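You operate a simulated robot arm through the tools that you are given. There is no shell and no other tool.

The job below is to be done with a simulated robot arm. You get a single attempt, and the scene is never put back.

## Task
Grease the bare end of the short rail, then run the bench stop to 30 cm.
Fine: use the wooden pad and the grease tin, pad back after; free the rail lever and leave it free. Set down upright: wooden pad. A coat counts when it lies all over at full strength: go over it till it gets no stronger.

It is judged by the outcome, as a careful person would: the job done as asked, and still so three seconds after it is handed in. It fails if anything else is knocked over, pushed out of place, dropped, spilled or broken.

## Robot
A 7-joint arm with a two-finger parallel gripper, fixed in place. Base frame: the origin is at the foot of the arm, x ahead of it, y to its left, z up. Readings come in m, degrees, newtons and seconds.
Its first joint turns from -132.0 to 132.0 degrees. Payload 3.91 kg.
The TCP is the grasp point between the finger pads, 0.03 m short of the fingertips. In the tool frame z runs along the fingers and y along their closing line. The gripper opens to 0.11 m. The fingers are 0.02 m wide and 0.01 m thick; the gripper's body (0.048 by 0.112 m) begins 0.055 m behind the TCP.
Orientation is that of the tool frame in the base frame, as a unit quaternion [w, x, y, z]. With the fingers straight down and closing along the base's y, the tool's x points along the base's -x, its y along +y and its z along -z.

## Interface
- The arm moves only by the tool drive_tool. Its argument "moves" is one flat list of numbers, 7 for each row, row after row: the shift along the tool's x, y, z in m, then the turn, a rotation vector about the tool's x, y, z in degrees, then the opening, from 0 (shut) to 1 (fully open). In form: [dx, dy, dz, rx, ry, rz, claw, dx, dy, dz, rx, ry, rz, claw, ...]. A call has 1 to 20 rows; each row is the pose to reach, as a shift and turn from the pose commanded when the call began, along the tool's axes at that moment. Rows are played at 5 a second. More than 0.05 m and 8.6 degrees between two rows, or a gripper value outside its range, and nothing of the call is played. A pose out of reach is approached as far as the arm can. The call stops where the force on the tool passes 40 N (or 10 N more than at its start, if that is more) or the arm is blocked; 0.2 s more then pass. Each finger travels about 0.108 m/s and halts on what it meets, pressing with about 31 N; the grip force reading is that of the motor and also rises with nothing between the fingers. The clock runs only during rows and for 0.2 s after the last one: add rows that repeat a pose to give the fingers time. The reply holds the time, the measured pose of the TCP, the force on the tool along the base axes, the opening and the grip force, in the units named above and with some noise, with the torque about the TCP (base axes, N m) and any sound that the robot's microphone picked up.
- Cameras (640 x 400 px; columns grow to the right, rows downward): "scene" is fixed at [0.3998, 0.5006, 1.4404]; the picture's right is [-0.64, -0.77, 0.00], its down [-0.51, 0.42, -0.76] and it looks along [0.58, -0.48, -0.66] (base axes); focal length 348 px, centre (320, 200). "wrist" rides on the gripper at [0.072, 0.017, -0.103] in the tool frame; the picture's right is [-0.23, 0.97, 0.00], its down [-0.76, -0.18, -0.62] and it looks along [-0.61, -0.14, 0.78] (tool axes); focal length 222 px, centre (320, 200). There is no depth. A picture from a camera that has moved, and an enlarged one, comes with that camera's place and axes in the base frame and with its lens.
- capture(camera): a new picture of that camera. It takes no simulated time.
- zoom(camera, box): a new picture of the part [left, top, right, bottom] of that camera's present view, enlarged. It takes no simulated time.
- sign_off(): hands the job in; it is judged then, once.

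Places have to be worked out from the pictures, the camera data and where the tool is seen. Open the gripper and draw the arm clear of the work before you hand the job in, unless the task says otherwise.

The tools are called by a JSON object that holds its "fn" and its "kwargs". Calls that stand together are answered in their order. drive_tool: Moves the arm, as the interface text tells. Its arguments: {"type":"object","properties":{"moves":{"type":"array"}},"required":["moves"]} The other tools are called the same way: capture (camera) takes a picture; zoom (camera, box) takes an enlarged picture of a part of a camera's view; sign_off () hands the job in.

At the start:

```text
time_s: 0.0
tcp_pos: [0.5187, 0.232, 1.1391]
tcp_rot: [0.0, 0.0, 1.0, 0.0]
ft_force: [-0.1, 0.0, -0.4]
ft_torque: [-0.02, 0.03, -0.01]
width: 0.11
gripper_force: 0.0
```

scene: 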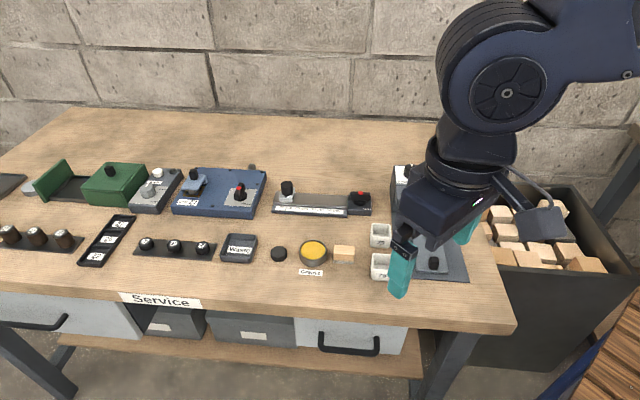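
wrist: 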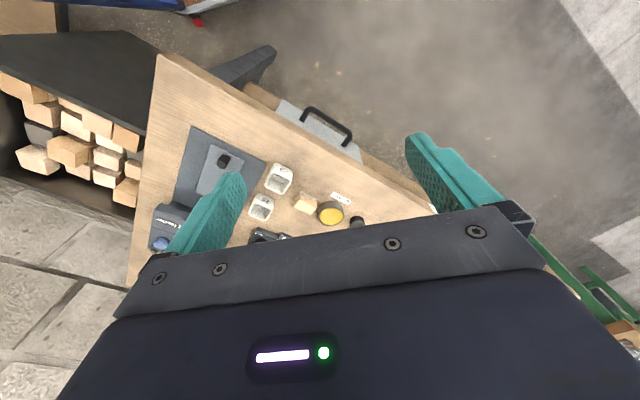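

The bench shows several fixtures, so I'll enlarge the scene to identify the short rail, pad, grease tin, stop and levers.

{"fn": "zoom", "kwargs": {"camera": "scene", "box": [220, 150, 480, 310]}}

{"fn": "zoom", "kwargs": {"camera": "scene", "box": [0, 140, 260, 300]}}

{"fn": "zoom", "kwargs": {"camera": "scene", "box": [260, 170, 380, 245]}}

{"fn": "zoom", "kwargs": {"camera": "scene", "box": [220, 225, 380, 325]}}

```text
2.46 times, centred on (350, 230) of scene
camera zoom: at [0.3998, 0.5006, 1.4404], right [-0.64, -0.77, 0.0], down [-0.51, 0.42, -0.76], along [0.58, -0.48, -0.66], focal length 857 px, centre (246, 126)
```

zoom: 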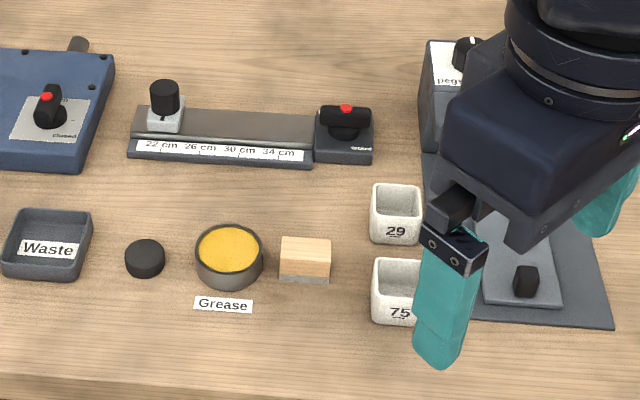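

```text
2.46 times, centred on (130, 220) of scene
camera zoom: at [0.3998, 0.5006, 1.4404], right [-0.64, -0.77, 0.0], down [-0.51, 0.42, -0.76], along [0.58, -0.48, -0.66], focal length 857 px, centre (788, 151)
```

zoom: 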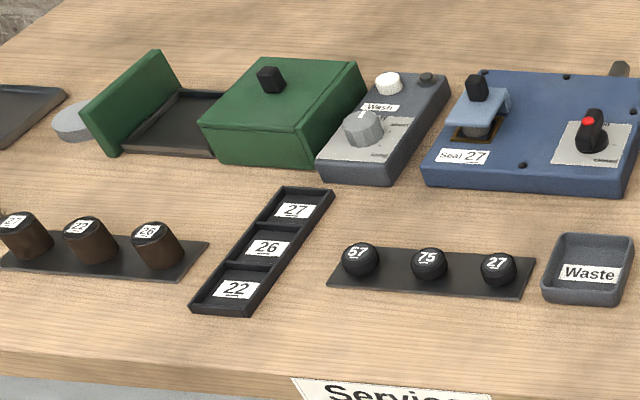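

```text
5.33 times, centred on (320, 208) of scene
camera zoom: at [0.3998, 0.5006, 1.4404], right [-0.64, -0.77, 0.0], down [-0.51, 0.42, -0.76], along [0.58, -0.48, -0.66], focal length 1856 px, centre (320, 160)
```

zoom: 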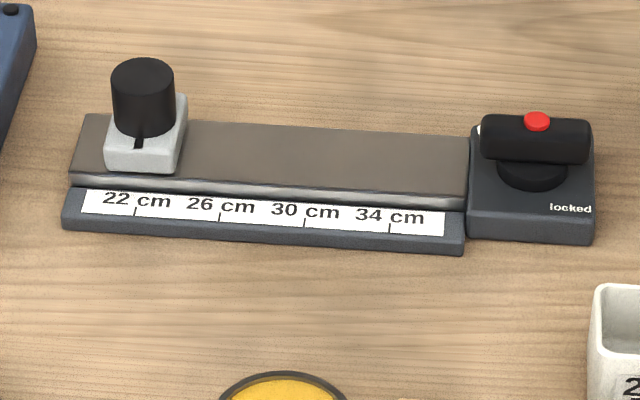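

```text
4.00 times, centred on (300, 275) of scene
camera zoom: at [0.3998, 0.5006, 1.4404], right [-0.64, -0.77, 0.0], down [-0.51, 0.42, -0.76], along [0.58, -0.48, -0.66], focal length 1392 px, centre (400, -100)
```

zoom: 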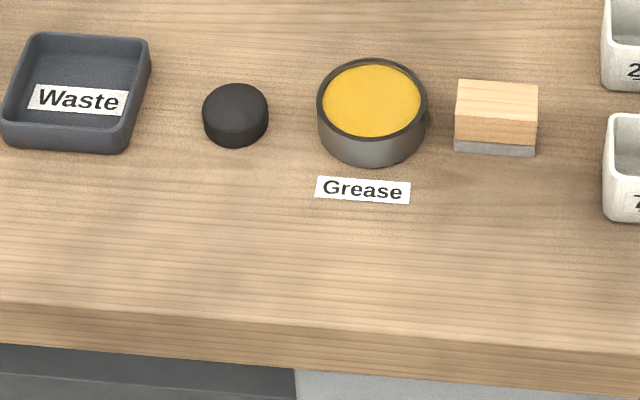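

The rail with its cm scale, the "locked" lever, the grease tin and the wooden pad are all visible. I'll look closer at the rail and lever, and at what the arm partly hides.

{"fn": "zoom", "kwargs": {"camera": "scene", "box": [268, 175, 332, 215]}}

{"fn": "zoom", "kwargs": {"camera": "scene", "box": [318, 180, 382, 220]}}

{"fn": "zoom", "kwargs": {"camera": "scene", "box": [370, 150, 490, 290]}}

{"fn": "zoom", "kwargs": {"camera": "wrist", "box": [120, 100, 440, 300]}}

```text
10.00 times, centred on (300, 195) of scene
camera zoom: at [0.3998, 0.5006, 1.4404], right [-0.64, -0.77, 0.0], down [-0.51, 0.42, -0.76], along [0.58, -0.48, -0.66], focal length 3480 px, centre (520, 250)
```

zoom: 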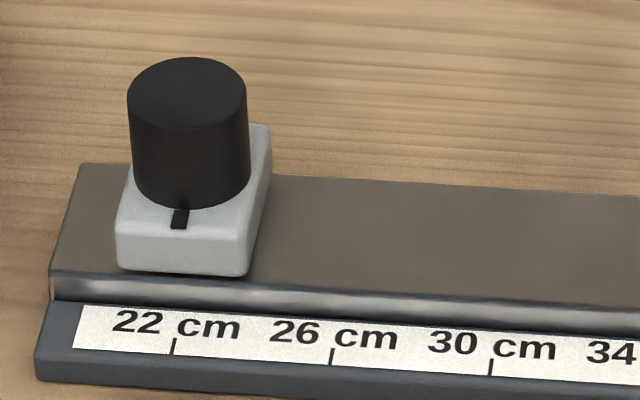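

```text
10.00 times, centred on (350, 200) of scene
camera zoom: at [0.3998, 0.5006, 1.4404], right [-0.64, -0.77, 0.0], down [-0.51, 0.42, -0.76], along [0.58, -0.48, -0.66], focal length 3480 px, centre (20, 200)
```

zoom: 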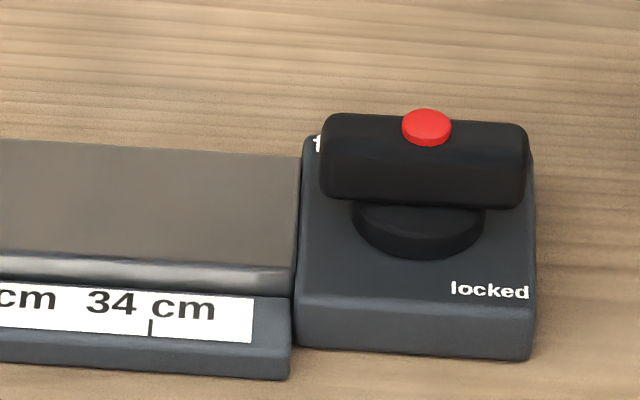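

```text
2.86 times, centred on (430, 220) of scene
camera zoom: at [0.3998, 0.5006, 1.4404], right [-0.64, -0.77, 0.0], down [-0.51, 0.42, -0.76], along [0.58, -0.48, -0.66], focal length 994 px, centre (6, 143)
```

zoom: 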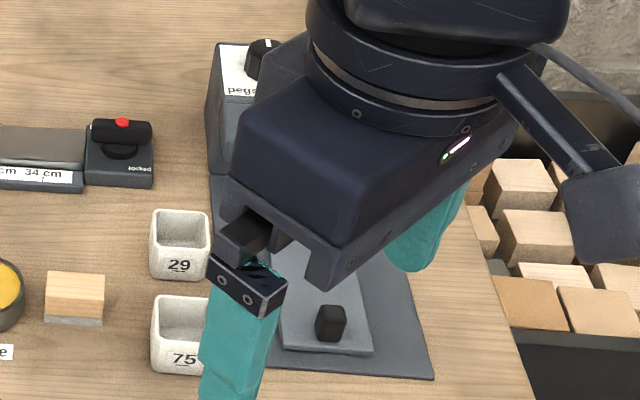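

```text
2.00 times, centred on (280, 200) of wrist
camera zoom: at [0.4463, 0.2489, 1.2419], right [0.23, 0.97, 0.0], down [0.76, -0.18, 0.62], along [0.61, -0.14, -0.78], focal length 444 px, centre (400, 200)
```

zoom: 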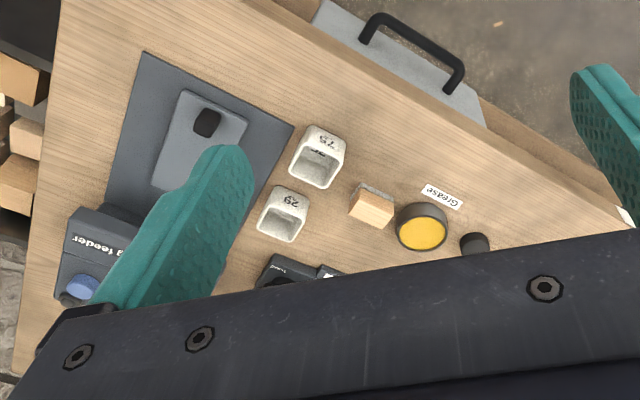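

I estimate the bench top at z ≈ 0.84, with its axes turned about 45° from the base frame. The rail runs from roughly (0.98, 0.18) to (0.85, 0.04). I'll yaw the tool +45° and move above the rail, staying high, to look closely.

{"fn": "drive_tool", "kwargs": {"moves": [-0.035, -0.0225, 0.0025, 0, 0, -5.625, 1, -0.07, -0.045, 0.005, 0, 0, -11.25, 1, -0.105, -0.0675, 0.0075, 0, 0, -16.875, 1, -0.14, -0.09, 0.01, 0, 0, -22.5, 1, -0.175, -0.1125, 0.0125, 0, 0, -28.125, 1, -0.21, -0.135, 0.015, 0, 0, -33.75, 1, -0.245, -0.1575, 0.0175, 0, 0, -39.375, 1, -0.281, -0.182, 0.02, 0, 0, -45, 1, -0.281, -0.182, 0.02, 0, 0, -45, 1]}}

{"fn": "capture", "kwargs": {"camera": "wrist"}}

{"fn": "capture", "kwargs": {"camera": "scene"}}

```text
time_s: 2.0
tcp_pos: [0.7992, 0.0505, 1.1212]
tcp_rot: [0.001, -0.383, 0.924, 0.0]
ft_force: [-0.3, 0.3, 0.5]
ft_torque: [0.01, -0.02, -0.03]
width: 0.1101
gripper_force: 0.1
```

```text
taken
camera wrist: at [0.7352, 0.0114, 1.2244], right [-0.53, 0.85, 0.0], down [0.66, 0.41, 0.62], along [0.53, 0.33, -0.78], focal length 222 px, centre (320, 200)
```

wrist: 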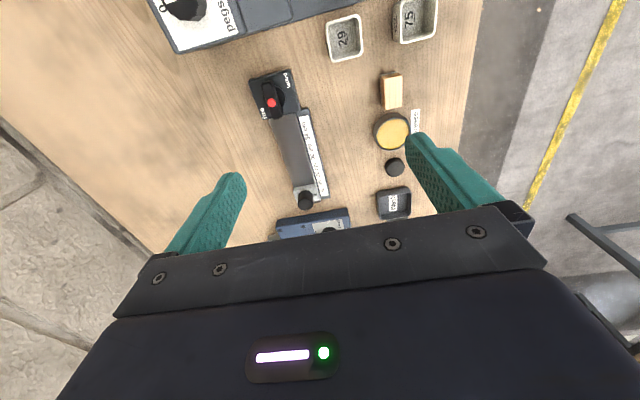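

```text
taken
```

scene: 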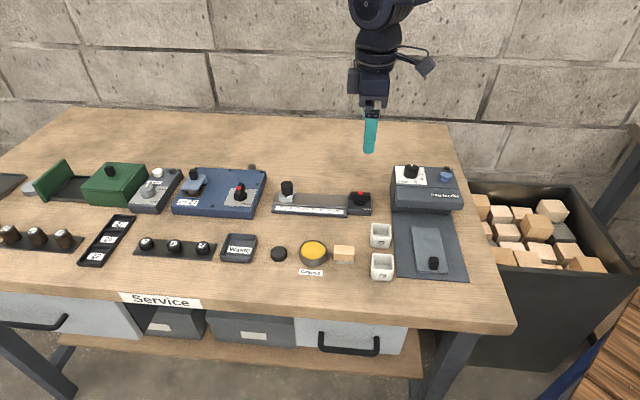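

The arm is now clear of the bench. I'll enlarge the rail, lever, pad and tin in the wrist view.

{"fn": "zoom", "kwargs": {"camera": "wrist", "box": [230, 60, 350, 220]}}

{"fn": "zoom", "kwargs": {"camera": "wrist", "box": [240, 60, 304, 120]}}

{"fn": "zoom", "kwargs": {"camera": "wrist", "box": [350, 50, 450, 220]}}

{"fn": "zoom", "kwargs": {"camera": "scene", "box": [370, 150, 490, 290]}}

```text
2.50 times, centred on (290, 140) of wrist
camera zoom: at [0.7352, 0.0114, 1.2244], right [-0.53, 0.85, 0.0], down [0.66, 0.41, 0.62], along [0.53, 0.33, -0.78], focal length 555 px, centre (395, 350)
```

zoom: 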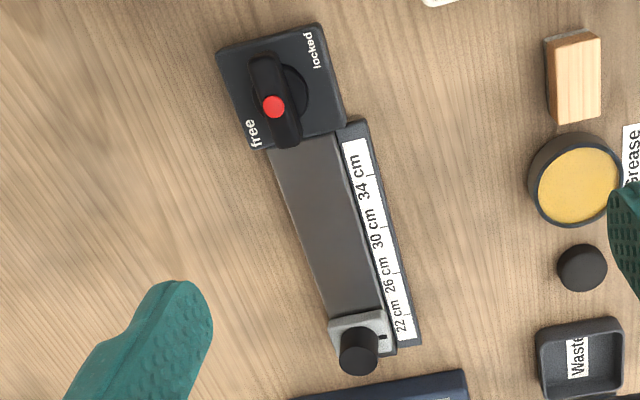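

```text
6.67 times, centred on (272, 90) of wrist
camera zoom: at [0.7352, 0.0114, 1.2244], right [-0.53, 0.85, 0.0], down [0.66, 0.41, 0.62], along [0.53, 0.33, -0.78], focal length 1481 px, centre (640, 933)
```

zoom: 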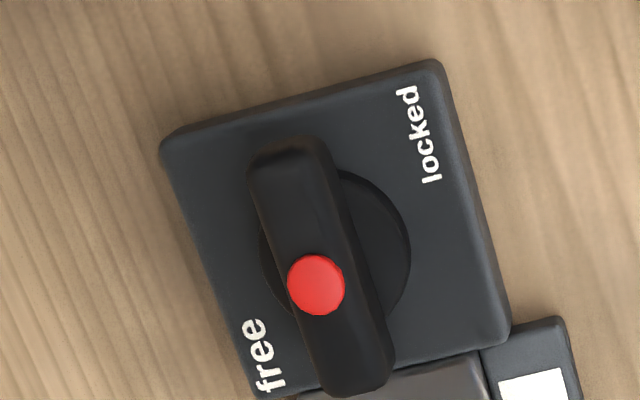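

```text
2.35 times, centred on (400, 135) of wrist
camera zoom: at [0.7352, 0.0114, 1.2244], right [-0.53, 0.85, 0.0], down [0.66, 0.41, 0.62], along [0.53, 0.33, -0.78], focal length 523 px, centre (132, 353)
```

zoom: 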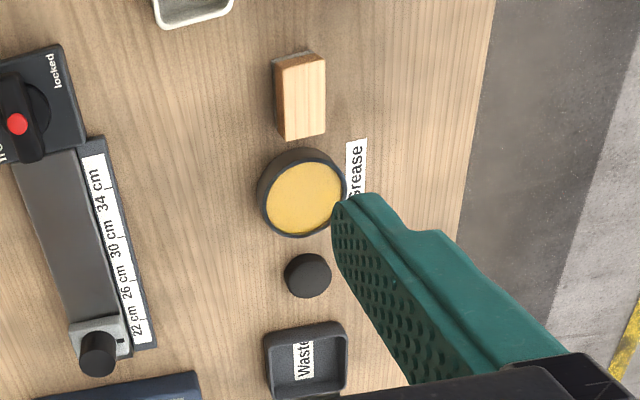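

```text
2.86 times, centred on (430, 220) of scene
camera zoom: at [0.3998, 0.5006, 1.4404], right [-0.64, -0.77, 0.0], down [-0.51, 0.42, -0.76], along [0.58, -0.48, -0.66], focal length 994 px, centre (6, 143)
```

zoom: 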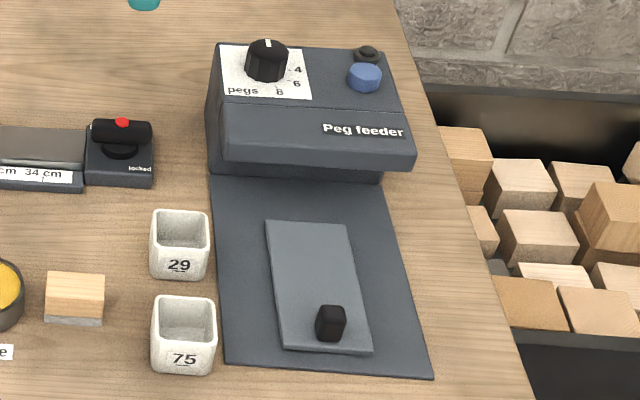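

The labels "locked" and "free" sit at opposite corners of the lever housing, and the bar has a red button on top. I'll bring the camera closer over the lever and rail.

{"fn": "drive_tool", "kwargs": {"moves": [-0.0127, -0.0201, 0.0222, 0, 0, 0, 1, -0.0254, -0.0403, 0.0445, 0, 0, 0, 1, -0.0382, -0.0604, 0.0667, 0, 0, 0, 1, -0.0509, -0.0806, 0.089, 0, 0, 0, 1, -0.0509, -0.0806, 0.089, 0, 0, 0, 1]}}

{"fn": "capture", "kwargs": {"camera": "wrist"}}

{"fn": "zoom", "kwargs": {"camera": "wrist", "box": [260, 0, 420, 100]}}

```text
time_s: 3.2
tcp_pos: [0.8928, 0.0288, 1.0311]
tcp_rot: [0.0, -0.382, 0.924, 0.0]
ft_force: [0.5, 0.1, 0.4]
ft_torque: [-0.01, 0.03, -0.02]
width: 0.1098
gripper_force: 0.0
```

```text
taken
camera wrist: at [0.8294, -0.0108, 1.1343], right [-0.53, 0.85, 0.0], down [0.66, 0.41, 0.62], along [0.53, 0.33, -0.78], focal length 222 px, centre (320, 200)
```

wrist: 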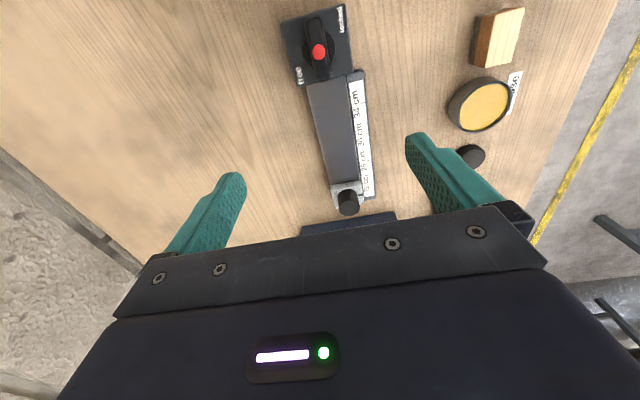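

```text
4.00 times, centred on (340, 50) of wrist
camera zoom: at [0.8294, -0.0108, 1.1343], right [-0.53, 0.85, 0.0], down [0.66, 0.41, 0.62], along [0.53, 0.33, -0.78], focal length 888 px, centre (240, 800)
```

zoom: 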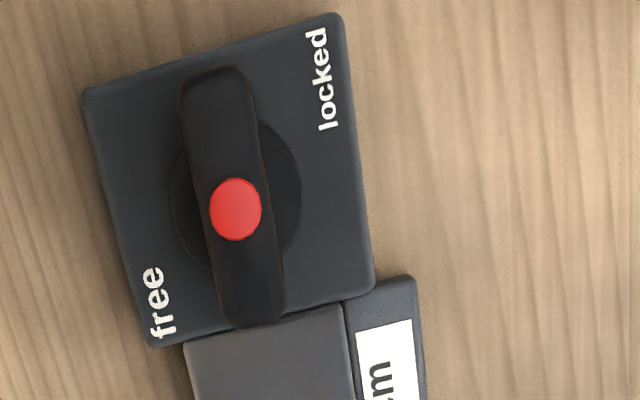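

The bar looks centred on its disc, with the red cap at the middle. I'll enlarge the rail surface, the pad and the tin from here.

{"fn": "zoom", "kwargs": {"camera": "wrist", "box": [290, 60, 390, 220]}}

{"fn": "zoom", "kwargs": {"camera": "wrist", "box": [310, 160, 400, 225]}}

{"fn": "zoom", "kwargs": {"camera": "wrist", "box": [430, 0, 550, 140]}}

{"fn": "zoom", "kwargs": {"camera": "scene", "box": [265, 175, 385, 225]}}

```text
2.50 times, centred on (340, 140) of wrist
camera zoom: at [0.8294, -0.0108, 1.1343], right [-0.53, 0.85, 0.0], down [0.66, 0.41, 0.62], along [0.53, 0.33, -0.78], focal length 555 px, centre (270, 350)
```

zoom: 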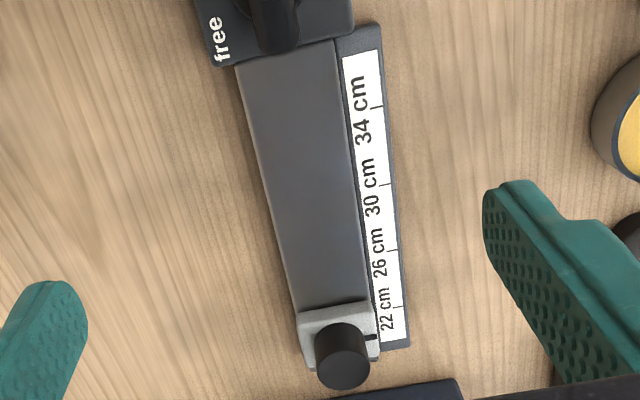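

```text
6.15 times, centred on (355, 192) of wrist
camera zoom: at [0.8294, -0.0108, 1.1343], right [-0.53, 0.85, 0.0], down [0.66, 0.41, 0.62], along [0.53, 0.33, -0.78], focal length 1367 px, centre (105, 246)
```

zoom: 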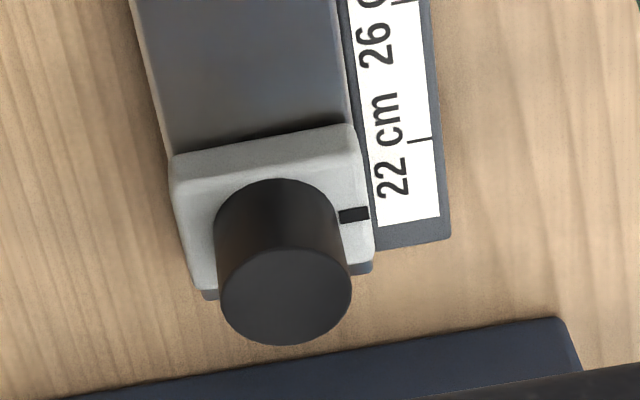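

```text
2.86 times, centred on (490, 70) of wrist
camera zoom: at [0.8294, -0.0108, 1.1343], right [-0.53, 0.85, 0.0], down [0.66, 0.41, 0.62], along [0.53, 0.33, -0.78], focal length 635 px, centre (-166, 571)
```

zoom: 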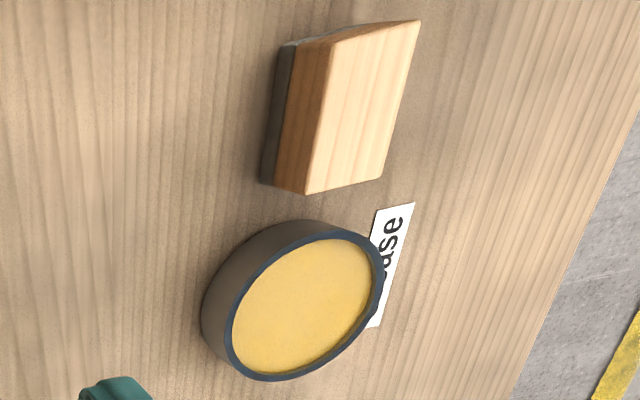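

```text
5.33 times, centred on (325, 200) of scene
camera zoom: at [0.3998, 0.5006, 1.4404], right [-0.64, -0.77, 0.0], down [-0.51, 0.42, -0.76], along [0.58, -0.48, -0.66], focal length 1856 px, centre (293, 200)
```

zoom: 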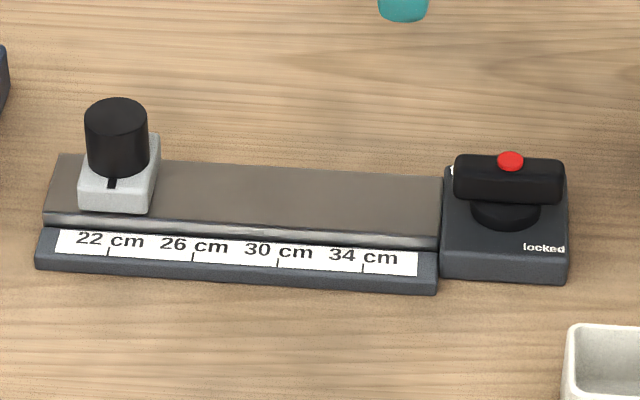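

Triangulating from both cameras gives bench z ≈ 0.840, rail top z ≈ 0.859 (4.5 cm wide) and the stop sitting at 22 cm. The lever centre is at about (0.848, 0.000), and the pad is about 4.5×2.7×3 cm near (0.747, 0.148). I'll move the camera over the pad and tin to measure them better.

{"fn": "drive_tool", "kwargs": {"moves": [-0.0085, 0.0414, 0.0075, 0, 0, 0, 1, -0.017, 0.0828, 0.015, 0, 0, 0, 1, -0.0254, 0.1241, 0.0225, 0, 0, 0, 1, -0.0339, 0.1655, 0.03, 0, 0, 0, 1, -0.0339, 0.1655, 0.03, 0, 0, 0, 1]}}

{"fn": "capture", "kwargs": {"camera": "wrist"}}

{"fn": "zoom", "kwargs": {"camera": "wrist", "box": [260, 0, 420, 100]}}

{"fn": "zoom", "kwargs": {"camera": "wrist", "box": [260, 60, 420, 160]}}

```text
time_s: 4.4
tcp_pos: [0.7982, 0.1696, 0.9991]
tcp_rot: [0.0, -0.383, 0.924, 0.0]
ft_force: [-0.4, 0.1, 0.5]
ft_torque: [0.04, -0.01, 0.03]
width: 0.1099
gripper_force: 0.0
```

```text
taken
camera wrist: at [0.7354, 0.1298, 1.1019], right [-0.53, 0.85, 0.0], down [0.66, 0.41, 0.62], along [0.53, 0.33, -0.78], focal length 222 px, centre (320, 200)
```

wrist: 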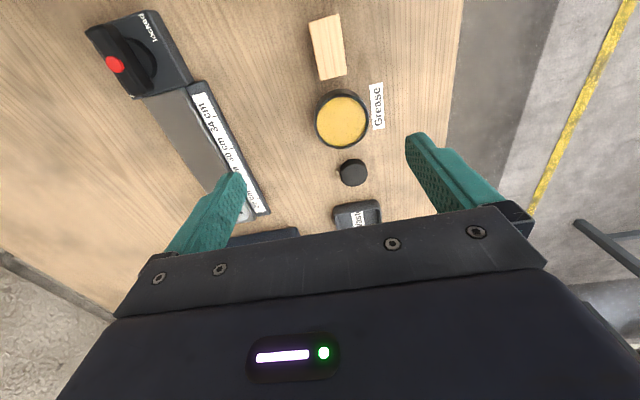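

```text
4.00 times, centred on (340, 50) of wrist
camera zoom: at [0.7354, 0.1298, 1.1019], right [-0.53, 0.85, 0.0], down [0.66, 0.41, 0.62], along [0.53, 0.33, -0.78], focal length 888 px, centre (240, 800)
```

zoom: 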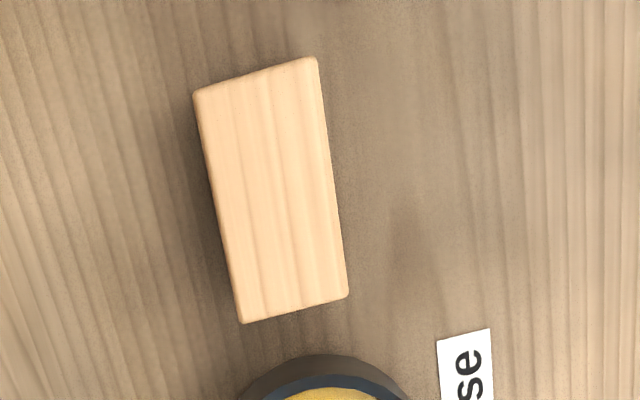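

```text
4.00 times, centred on (340, 110) of wrist
camera zoom: at [0.7354, 0.1298, 1.1019], right [-0.53, 0.85, 0.0], down [0.66, 0.41, 0.62], along [0.53, 0.33, -0.78], focal length 888 px, centre (240, 560)
```

zoom: 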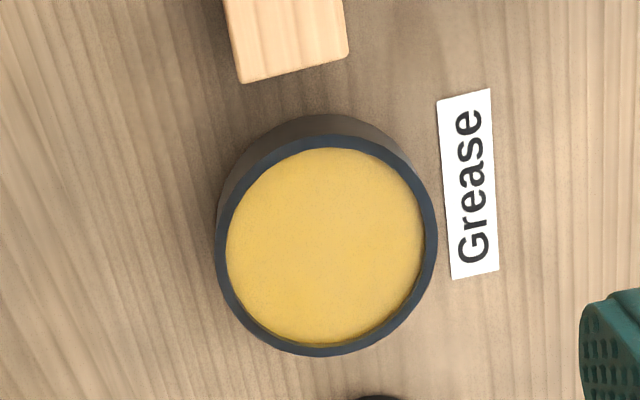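

The pad is aligned at 45°, centred at about (0.747, 0.146) with its top at z 0.870. The tin is centred at about (0.795, 0.194), rim z ≈ 0.863, inner diameter about 5.4 cm. I'll hover over the pad first with the gripper part-open and check alignment.

{"fn": "drive_tool", "kwargs": {"moves": [0.0176, 0.0067, 0.02, 0, 0, 0, 0.7, 0.0353, 0.0134, 0.04, 0, 0, 0, 0.6, 0.0529, 0.0201, 0.06, 0, 0, 0, 0.6, 0.0529, 0.0201, 0.075, 0, 0, 0, 0.6, 0.0529, 0.0201, 0.075, 0, 0, 0, 0.6]}}

{"fn": "capture", "kwargs": {"camera": "wrist"}}

{"fn": "zoom", "kwargs": {"camera": "scene", "box": [280, 170, 420, 290]}}

```text
time_s: 5.6
tcp_pos: [0.7498, 0.1459, 0.9229]
tcp_rot: [0.0, -0.383, 0.924, 0.0]
ft_force: [0.0, 0.7, 0.3]
ft_torque: [0.0, 0.02, 0.01]
width: 0.0661
gripper_force: 0.1
```

```text
taken
camera wrist: at [0.6859, 0.106, 1.0264], right [-0.53, 0.85, 0.0], down [0.66, 0.41, 0.62], along [0.53, 0.33, -0.78], focal length 222 px, centre (320, 200)
```

wrist: 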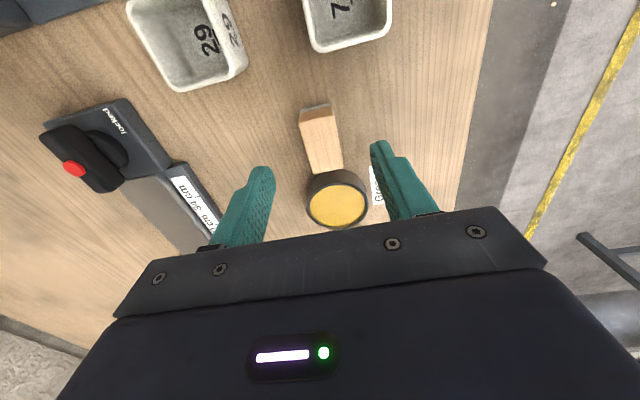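

```text
3.33 times, centred on (350, 230) of scene
camera zoom: at [0.3998, 0.5006, 1.4404], right [-0.64, -0.77, 0.0], down [-0.51, 0.42, -0.76], along [0.58, -0.48, -0.66], focal length 1160 px, centre (220, 100)
```

zoom: 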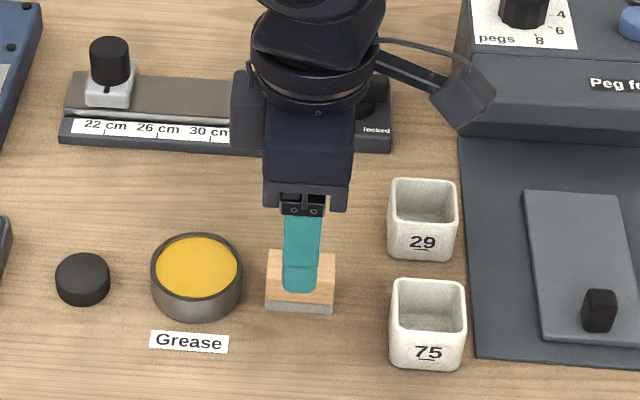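

I'll zoom in on the pad and fingers to refine the alignment.

{"fn": "zoom", "kwargs": {"camera": "wrist", "box": [240, 80, 400, 240]}}

```text
2.50 times, centred on (320, 160) of wrist
camera zoom: at [0.6859, 0.106, 1.0264], right [-0.53, 0.85, 0.0], down [0.66, 0.41, 0.62], along [0.53, 0.33, -0.78], focal length 555 px, centre (320, 300)
```

zoom: 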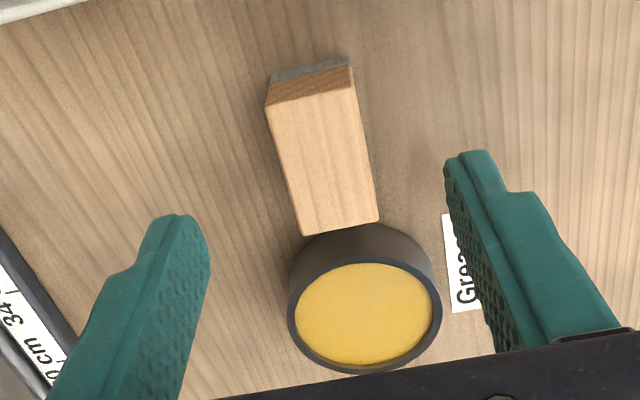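

Both views agree the pad is centred at (0.747, 0.146). I'll descend to TCP z ≈ 0.883, with the fingertips staying above the grey felt, and close on the short sides.

{"fn": "drive_tool", "kwargs": {"moves": [0.001, 0.0018, 0.012, 0, 0, 0, 0.6, 0.001, 0.0018, 0.026, 0, 0, 0, 0.6, 0.001, 0.0018, 0.0405, 0, 0, 0, 0.6, 0.001, 0.0018, 0.0405, 0, 0, 0, 0.6, 0.001, 0.0018, 0.0405, 0, 0, 0, 0.35, 0.001, 0.0018, 0.0405, 0, 0, 0, 0.1, 0.001, 0.0018, 0.0405, 0, 0, 0, 0, 0.001, 0.0018, 0.0405, 0, 0, 0, 0]}}

{"fn": "zoom", "kwargs": {"camera": "scene", "box": [280, 170, 420, 290]}}

{"fn": "capture", "kwargs": {"camera": "wrist"}}

```text
time_s: 7.4
tcp_pos: [0.7457, 0.1464, 0.8839]
tcp_rot: [0.0, -0.383, 0.924, 0.0]
ft_force: [-0.3, -0.7, 0.3]
ft_torque: [-0.01, -0.01, -0.02]
width: 0.025
gripper_force: 31.1
```

```text
3.33 times, centred on (350, 230) of scene
camera zoom: at [0.3998, 0.5006, 1.4404], right [-0.64, -0.77, 0.0], down [-0.51, 0.42, -0.76], along [0.58, -0.48, -0.66], focal length 1160 px, centre (220, 100)
```

zoom: 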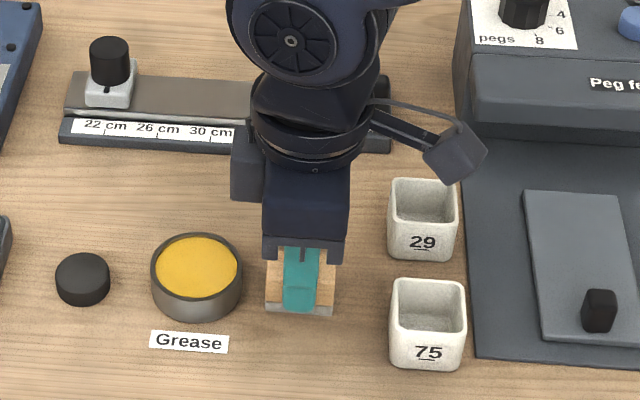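

```text
taken
camera wrist: at [0.6832, 0.1076, 0.9866], right [-0.53, 0.85, 0.0], down [0.66, 0.41, 0.62], along [0.53, 0.33, -0.78], focal length 222 px, centre (320, 200)
```

wrist: 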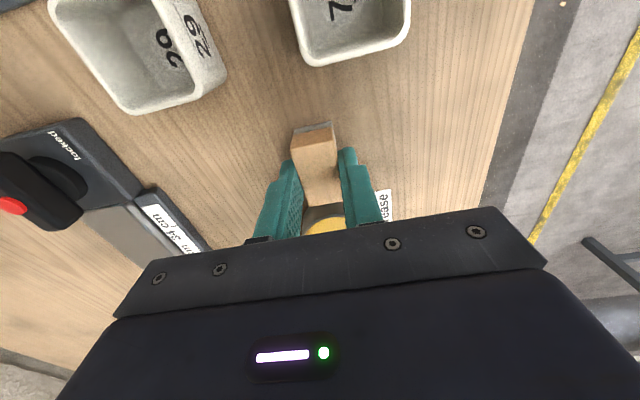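

The pad is gripped (width 2.5 cm, 31 N). I'll lift it 6 cm, carry it along the bench direction over the tin, and check alignment before dipping.

{"fn": "drive_tool", "kwargs": {"moves": [0, 0, -0.02, 0, 0, 0, 0, 0, 0, -0.045, 0, 0, 0, 0, 0, 0, -0.06, 0, 0, 0, 0, -0.034, 0, -0.06, 0, 0, 0, 0, -0.068, 0, -0.06, 0, 0, 0, 0, -0.068, 0, -0.06, 0, 0, 0, 0]}}

{"fn": "zoom", "kwargs": {"camera": "scene", "box": [270, 200, 370, 290]}}

{"fn": "capture", "kwargs": {"camera": "wrist"}}

```text
time_s: 8.8
tcp_pos: [0.7961, 0.197, 0.9436]
tcp_rot: [0.0, -0.383, 0.924, -0.001]
ft_force: [-0.7, 0.5, -0.1]
ft_torque: [0.0, -0.01, 0.04]
width: 0.025
gripper_force: 31.6
```

```text
4.44 times, centred on (320, 245) of scene
camera zoom: at [0.3998, 0.5006, 1.4404], right [-0.64, -0.77, 0.0], down [-0.51, 0.42, -0.76], along [0.58, -0.48, -0.66], focal length 1547 px, centre (320, 0)
```

zoom: 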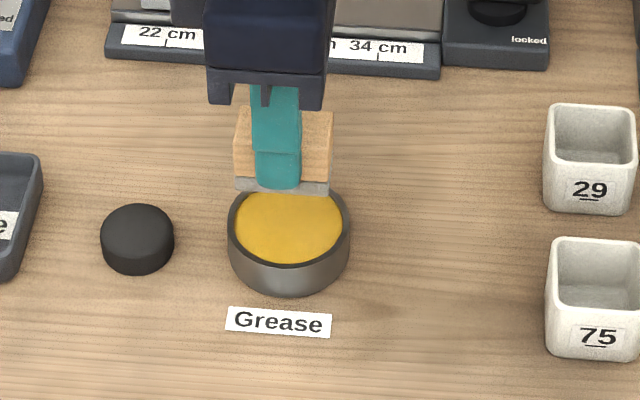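

```text
taken
camera wrist: at [0.7314, 0.1571, 1.0462], right [-0.53, 0.85, 0.0], down [0.66, 0.41, 0.62], along [0.53, 0.33, -0.78], focal length 222 px, centre (320, 200)
```

wrist: 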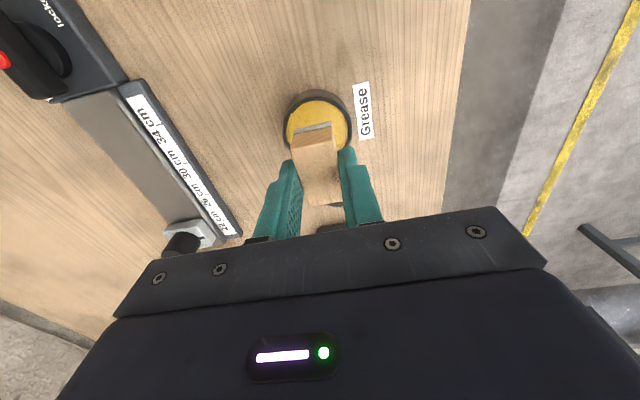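

The pad is about 1.5 mm too far along the bench relative to the tin centre. I'll correct that and lower until the pad bottom is just above the rim, checking the force.

{"fn": "drive_tool", "kwargs": {"moves": [0.0015, 0, 0.01, 0, 0, 0, 0, 0.0015, 0, 0.025, 0, 0, 0, 0, 0.0015, 0, 0.033, 0, 0, 0, 0, 0.0015, 0, 0.033, 0, 0, 0, 0]}}

{"fn": "zoom", "kwargs": {"camera": "scene", "box": [280, 220, 360, 280]}}

{"fn": "zoom", "kwargs": {"camera": "wrist", "box": [250, 70, 390, 230]}}

```text
time_s: 9.8
tcp_pos: [0.7958, 0.1947, 0.911]
tcp_rot: [0.0, -0.382, 0.924, 0.0]
ft_force: [-0.4, 0.0, -0.6]
ft_torque: [-0.01, 0.0, -0.01]
width: 0.0249
gripper_force: 31.0
```

```text
6.67 times, centred on (320, 250) of scene
camera zoom: at [0.3998, 0.5006, 1.4404], right [-0.64, -0.77, 0.0], down [-0.51, 0.42, -0.76], along [0.58, -0.48, -0.66], focal length 2320 px, centre (320, -133)
```

zoom: 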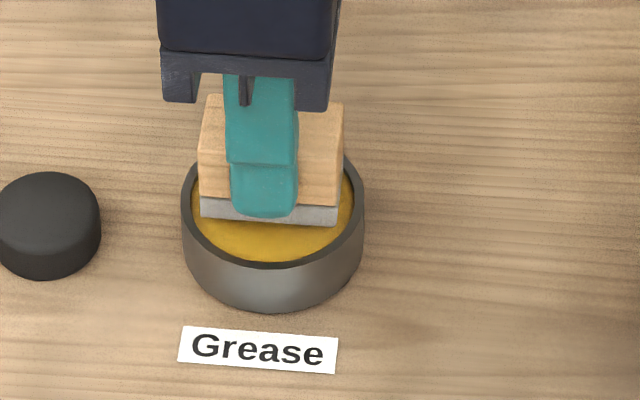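

```text
2.50 times, centred on (320, 150) of wrist
camera zoom: at [0.7314, 0.1554, 1.0142], right [-0.53, 0.85, 0.0], down [0.66, 0.41, 0.62], along [0.53, 0.33, -0.78], focal length 555 px, centre (320, 325)
```

zoom: 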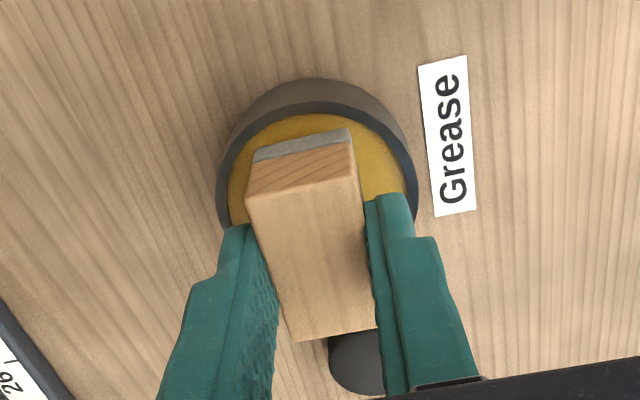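

The pad is centred over the tin in both directions. I'll lower it in small steps into the grease and watch the force.

{"fn": "drive_tool", "kwargs": {"moves": [0, 0, 0.002, 0, 0, 0, 0, 0, 0, 0.004, 0, 0, 0, 0, 0, 0, 0.006, 0, 0, 0, 0, 0, 0, 0.006, 0, 0, 0, 0]}}

{"fn": "zoom", "kwargs": {"camera": "scene", "box": [280, 220, 360, 280]}}

```text
time_s: 10.8
tcp_pos: [0.7941, 0.1952, 0.905]
tcp_rot: [0.0, -0.382, 0.924, 0.0]
ft_force: [0.8, -0.4, 0.1]
ft_torque: [-0.01, 0.0, 0.02]
width: 0.0249
gripper_force: 31.1
```

```text
6.67 times, centred on (320, 250) of scene
camera zoom: at [0.3998, 0.5006, 1.4404], right [-0.64, -0.77, 0.0], down [-0.51, 0.42, -0.76], along [0.58, -0.48, -0.66], focal length 2320 px, centre (320, -133)
```

zoom: 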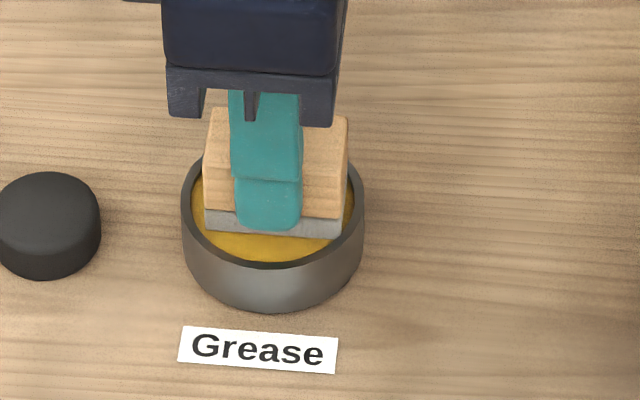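

There is no contact force yet, so I'll lower another few millimetres.

{"fn": "drive_tool", "kwargs": {"moves": [0, 0, 0.0015, 0, 0, 0, 0, 0, 0, 0.003, 0, 0, 0, 0, 0, 0, 0.003, 0, 0, 0, 0]}}

{"fn": "zoom", "kwargs": {"camera": "scene", "box": [280, 220, 360, 280]}}

```text
time_s: 11.6
tcp_pos: [0.7941, 0.1947, 0.9044]
tcp_rot: [0.002, -0.383, 0.924, 0.001]
ft_force: [2.0, -2.9, 30.8]
ft_torque: [-0.1, -0.06, -0.02]
width: 0.025
gripper_force: 31.1
```

```text
6.67 times, centred on (320, 250) of scene
camera zoom: at [0.3998, 0.5006, 1.4404], right [-0.64, -0.77, 0.0], down [-0.51, 0.42, -0.76], along [0.58, -0.48, -0.66], focal length 2320 px, centre (320, -133)
```

zoom: 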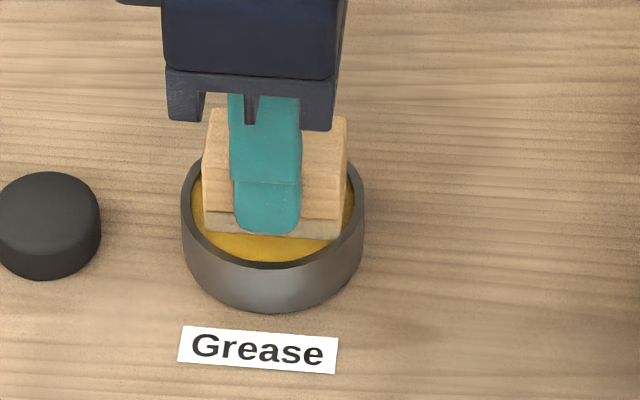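

The pad met the grease surface with about 31 N, and the felt looks yellowed. I'll lift clear and check the pad's underside loading.

{"fn": "drive_tool", "kwargs": {"moves": [0, 0, -0.003, 0, 0, 0, 0, 0, 0, -0.02, 0, 0, 0, 0, 0, 0, -0.045, 0, 0, 0, 0, 0, 0, -0.06, 0, 0, 0, 0, 0, 0, -0.06, 0, 0, 0, 0]}}

{"fn": "zoom", "kwargs": {"camera": "scene", "box": [280, 200, 360, 280]}}

{"fn": "capture", "kwargs": {"camera": "wrist"}}

```text
time_s: 12.8
tcp_pos: [0.7933, 0.1953, 0.9616]
tcp_rot: [0.0, -0.383, 0.924, 0.0]
ft_force: [-0.2, 1.0, -0.9]
ft_torque: [0.01, 0.0, 0.02]
width: 0.0247
gripper_force: 31.1
```

```text
5.00 times, centred on (320, 240) of scene
camera zoom: at [0.3998, 0.5006, 1.4404], right [-0.64, -0.77, 0.0], down [-0.51, 0.42, -0.76], along [0.58, -0.48, -0.66], focal length 1740 px, centre (320, 0)
```

zoom: 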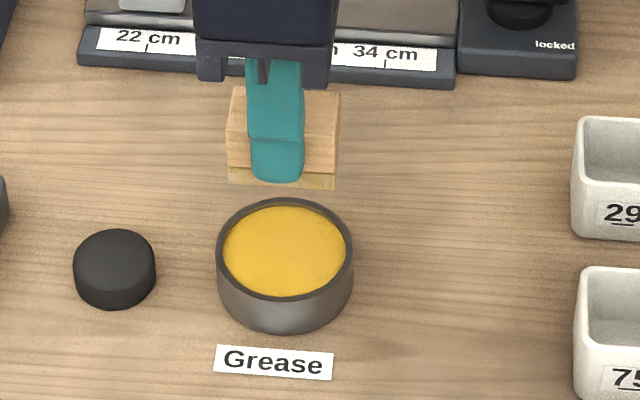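

```text
taken
camera wrist: at [0.7302, 0.1555, 1.064], right [-0.53, 0.85, 0.0], down [0.66, 0.41, 0.62], along [0.53, 0.33, -0.78], focal length 222 px, centre (320, 200)
```

wrist: 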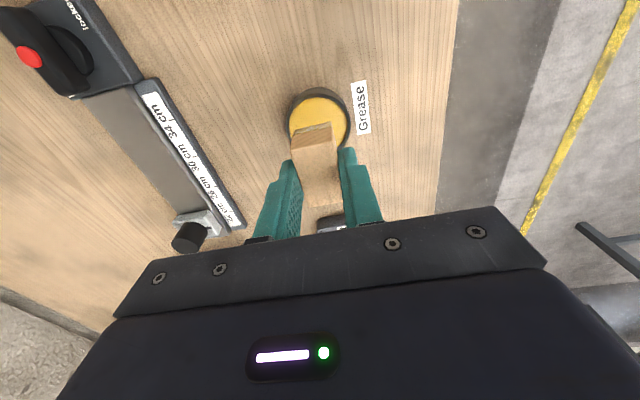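

The felt is evenly yellow and the tin hasn't moved. I'll carry the pad over the rail's front lane and lower it to just above the rail.

{"fn": "drive_tool", "kwargs": {"moves": [-0.001, -0.041, 0, 0, 0, 0, 0, -0.001, -0.082, 0, 0, 0, 0, 0, -0.001, -0.123, 0, 0, 0, 0, 0, -0.001, -0.163, 0, 0, 0, 0, 0, -0.001, -0.163, 0.025, 0, 0, 0, 0, -0.001, -0.163, 0.048, 0, 0, 0, 0, -0.001, -0.163, 0.048, 0, 0, 0, 0]}}

{"fn": "zoom", "kwargs": {"camera": "scene", "box": [265, 160, 385, 235]}}

{"fn": "zoom", "kwargs": {"camera": "wrist", "box": [220, 40, 420, 240]}}

```text
time_s: 14.4
tcp_pos: [0.9086, 0.0798, 0.9137]
tcp_rot: [0.0, -0.383, 0.924, 0.0]
ft_force: [0.0, 0.5, 0.3]
ft_torque: [0.01, -0.01, 0.01]
width: 0.0247
gripper_force: 31.2
```

```text
5.33 times, centred on (325, 198) of scene
camera zoom: at [0.3998, 0.5006, 1.4404], right [-0.64, -0.77, 0.0], down [-0.51, 0.42, -0.76], along [0.58, -0.48, -0.66], focal length 1856 px, centre (293, 213)
```

zoom: 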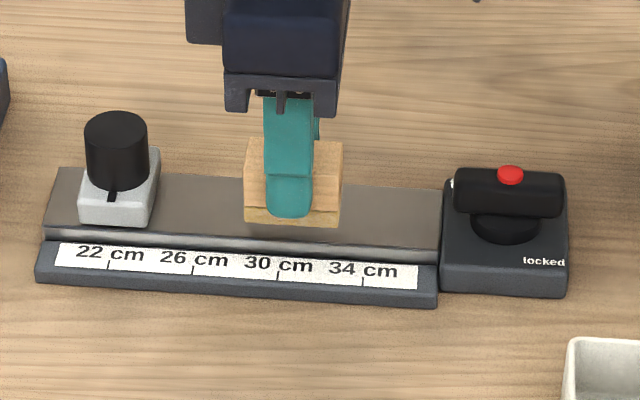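

```text
2.00 times, centred on (320, 140) of wrist
camera zoom: at [0.8457, 0.0411, 1.017], right [-0.53, 0.85, 0.0], down [0.66, 0.41, 0.62], along [0.53, 0.33, -0.78], focal length 444 px, centre (320, 320)
```

zoom: 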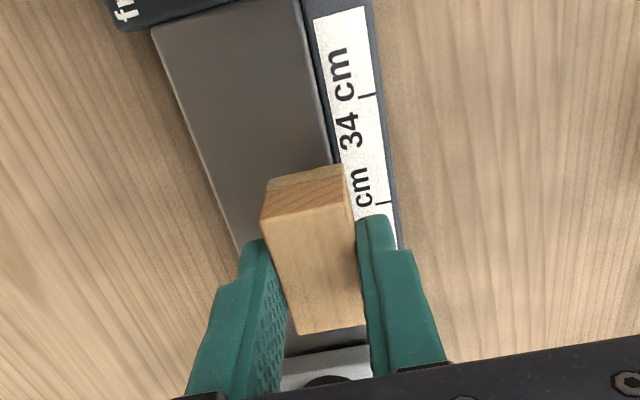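

The pad hovers about 1 cm over the rail's front lane, short of the stop and lever. I'll lower it gently to find contact.

{"fn": "drive_tool", "kwargs": {"moves": [0, 0, 0.005, 0, 0, 0, 0, 0, 0, 0.009, 0, 0, 0, 0, 0, 0, 0.0105, 0, 0, 0, 0, 0, 0, 0.0115, 0, 0, 0, 0, 0, 0, 0.0115, 0, 0, 0, 0]}}

{"fn": "zoom", "kwargs": {"camera": "scene", "box": [265, 160, 385, 235]}}

```text
time_s: 15.6
tcp_pos: [0.9109, 0.0799, 0.9031]
tcp_rot: [-0.001, -0.383, 0.924, 0.0]
ft_force: [-0.1, -0.2, -0.7]
ft_torque: [0.0, -0.01, 0.01]
width: 0.025
gripper_force: 30.9
```

```text
5.33 times, centred on (325, 198) of scene
camera zoom: at [0.3998, 0.5006, 1.4404], right [-0.64, -0.77, 0.0], down [-0.51, 0.42, -0.76], along [0.58, -0.48, -0.66], focal length 1856 px, centre (293, 213)
```

zoom: 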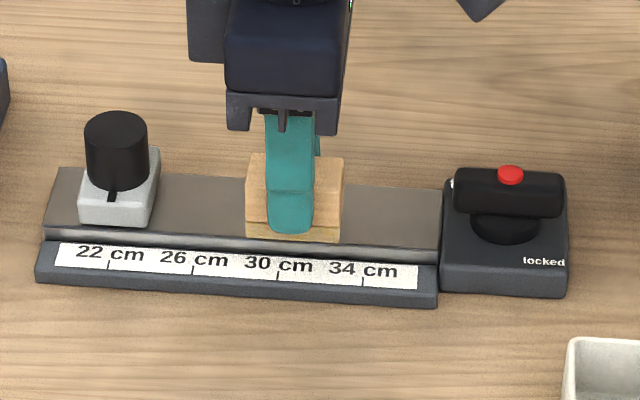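

There's still no contact, so I'll continue in small increments.

{"fn": "drive_tool", "kwargs": {"moves": [0, 0, 0.001, 0, 0, 0, 0, 0, 0, 0.002, 0, 0, 0, 0, 0, 0, 0.002, 0, 0, 0, 0]}}

```text
time_s: 16.4
tcp_pos: [0.9097, 0.0795, 0.9001]
tcp_rot: [0.0, -0.383, 0.924, 0.0]
ft_force: [0.9, -0.2, 0.3]
ft_torque: [-0.01, 0.04, -0.05]
width: 0.0247
gripper_force: 31.1
```

There's still no force at TCP z ≈ 0.900. I'll go another 2 mm in 1 mm rows.

{"fn": "drive_tool", "kwargs": {"moves": [0, 0, 0.001, 0, 0, 0, 0, 0, 0, 0.002, 0, 0, 0, 0, 0, 0, 0.002, 0, 0, 0, 0]}}

{"fn": "zoom", "kwargs": {"camera": "scene", "box": [285, 170, 365, 220]}}

```text
time_s: 17.2
tcp_pos: [0.9104, 0.0793, 0.9009]
tcp_rot: [0.002, -0.383, 0.924, 0.0]
ft_force: [4.7, -0.1, 30.6]
ft_torque: [-0.05, -0.18, -0.01]
width: 0.0248
gripper_force: 30.9
```

```text
8.00 times, centred on (325, 195) of scene
camera zoom: at [0.3998, 0.5006, 1.4404], right [-0.64, -0.77, 0.0], down [-0.51, 0.42, -0.76], along [0.58, -0.48, -0.66], focal length 2784 px, centre (280, 240)
```

zoom: 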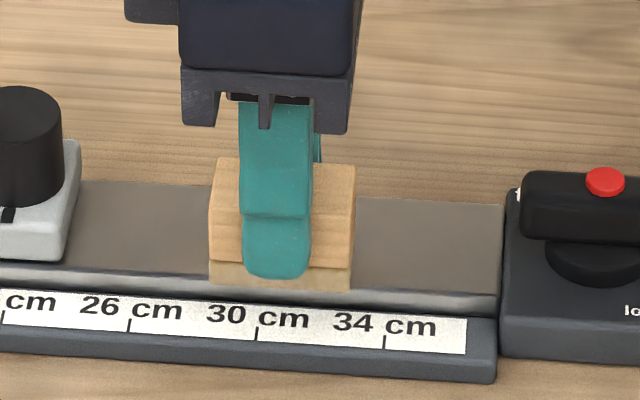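

Contact is at TCP z ≈ 0.901 with 31 N. I'll back off to a lighter press and stroke the front lane, first toward the lever housing and then toward the stop, keeping about 1 mm clear of each.

{"fn": "drive_tool", "kwargs": {"moves": [0, 0, -0.0012, 0, 0, 0, 0, 0.012, 0, -0.0012, 0, 0, 0, 0, 0.024, 0, -0.0012, 0, 0, 0, 0, 0.036, 0, -0.0012, 0, 0, 0, 0, 0.045, 0, -0.0012, 0, 0, 0, 0, 0.045, 0, -0.0012, 0, 0, 0, 0]}}

{"fn": "zoom", "kwargs": {"camera": "scene", "box": [285, 170, 365, 220]}}

{"fn": "zoom", "kwargs": {"camera": "wrist", "box": [220, 40, 420, 240]}}

```text
time_s: 18.6
tcp_pos: [0.8773, 0.0476, 0.9004]
tcp_rot: [0.0, -0.383, 0.924, 0.001]
ft_force: [2.9, 3.9, 18.7]
ft_torque: [0.2, -0.16, -0.01]
width: 0.0247
gripper_force: 30.9
```

```text
8.00 times, centred on (325, 195) of scene
camera zoom: at [0.3998, 0.5006, 1.4404], right [-0.64, -0.77, 0.0], down [-0.51, 0.42, -0.76], along [0.58, -0.48, -0.66], focal length 2784 px, centre (280, 240)
```

zoom: 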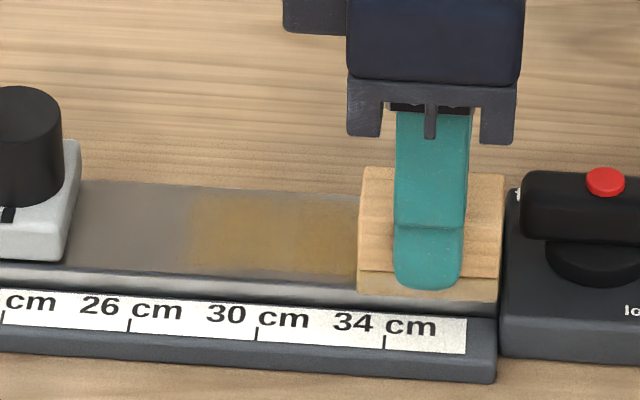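

```text
2.00 times, centred on (320, 140) of wrist
camera zoom: at [0.813, 0.0074, 1.0031], right [-0.53, 0.85, 0.0], down [0.66, 0.41, 0.62], along [0.53, 0.33, -0.78], focal length 444 px, centre (320, 320)
```

zoom: 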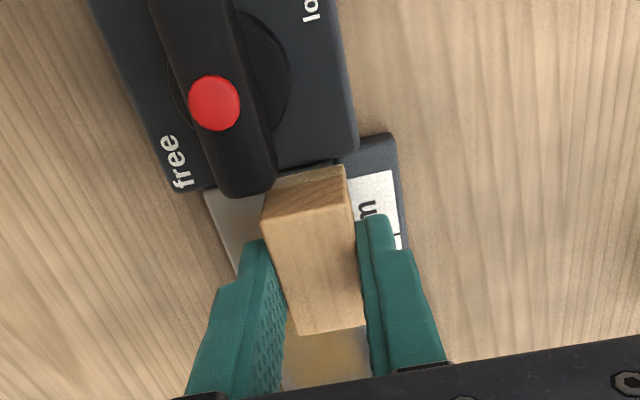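

The stroke left a visible yellow film at a steady ~19 N. I'll sweep back toward the stop, shift to the middle lane and return.

{"fn": "drive_tool", "kwargs": {"moves": [-0.0125, 0, 0, 0, 0, 0, 0, -0.025, 0, 0, 0, 0, 0, 0, -0.0375, 0, 0, 0, 0, 0, 0, -0.05, 0, 0, 0, 0, 0, 0, -0.0625, 0, 0, 0, 0, 0, 0, -0.075, 0, 0, 0, 0, 0, 0, -0.0865, 0, 0, 0, 0, 0, 0, -0.0865, 0, 0, 0, 0, 0, 0]}}

{"fn": "zoom", "kwargs": {"camera": "scene", "box": [265, 160, 385, 235]}}

{"fn": "zoom", "kwargs": {"camera": "wrist", "box": [220, 0, 420, 240]}}

```text
time_s: 20.4
tcp_pos: [0.9404, 0.1087, 0.9007]
tcp_rot: [0.0, -0.382, 0.924, 0.0]
ft_force: [-1.9, -0.2, 4.7]
ft_torque: [-0.01, 0.03, 0.01]
width: 0.0249
gripper_force: 30.4
```

```text
5.33 times, centred on (325, 198) of scene
camera zoom: at [0.3998, 0.5006, 1.4404], right [-0.64, -0.77, 0.0], down [-0.51, 0.42, -0.76], along [0.58, -0.48, -0.66], focal length 1856 px, centre (293, 213)
```

zoom: 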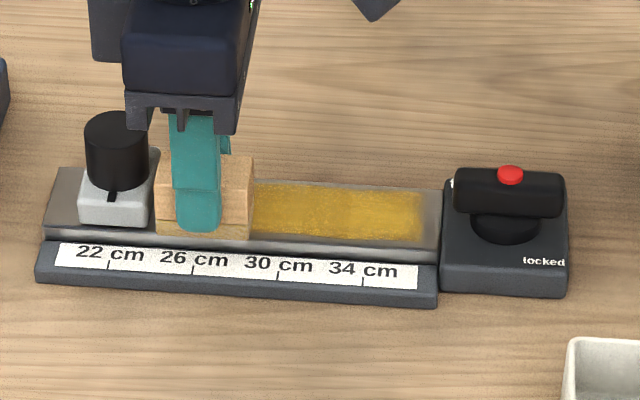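

```text
1.67 times, centred on (320, 120) of wrist
camera zoom: at [0.8768, 0.0695, 1.0031], right [-0.53, 0.85, 0.0], down [0.66, 0.41, 0.62], along [0.53, 0.33, -0.78], focal length 370 px, centre (320, 333)
```

zoom: 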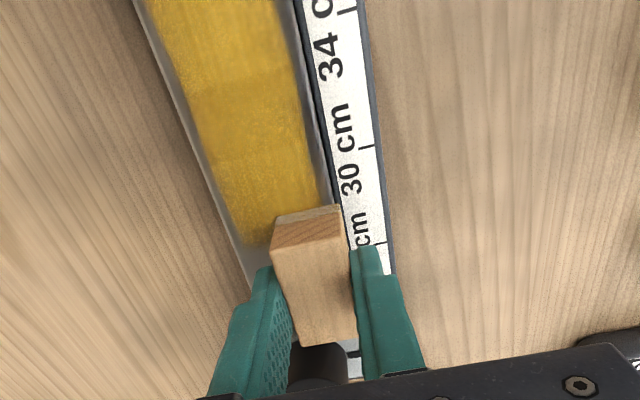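

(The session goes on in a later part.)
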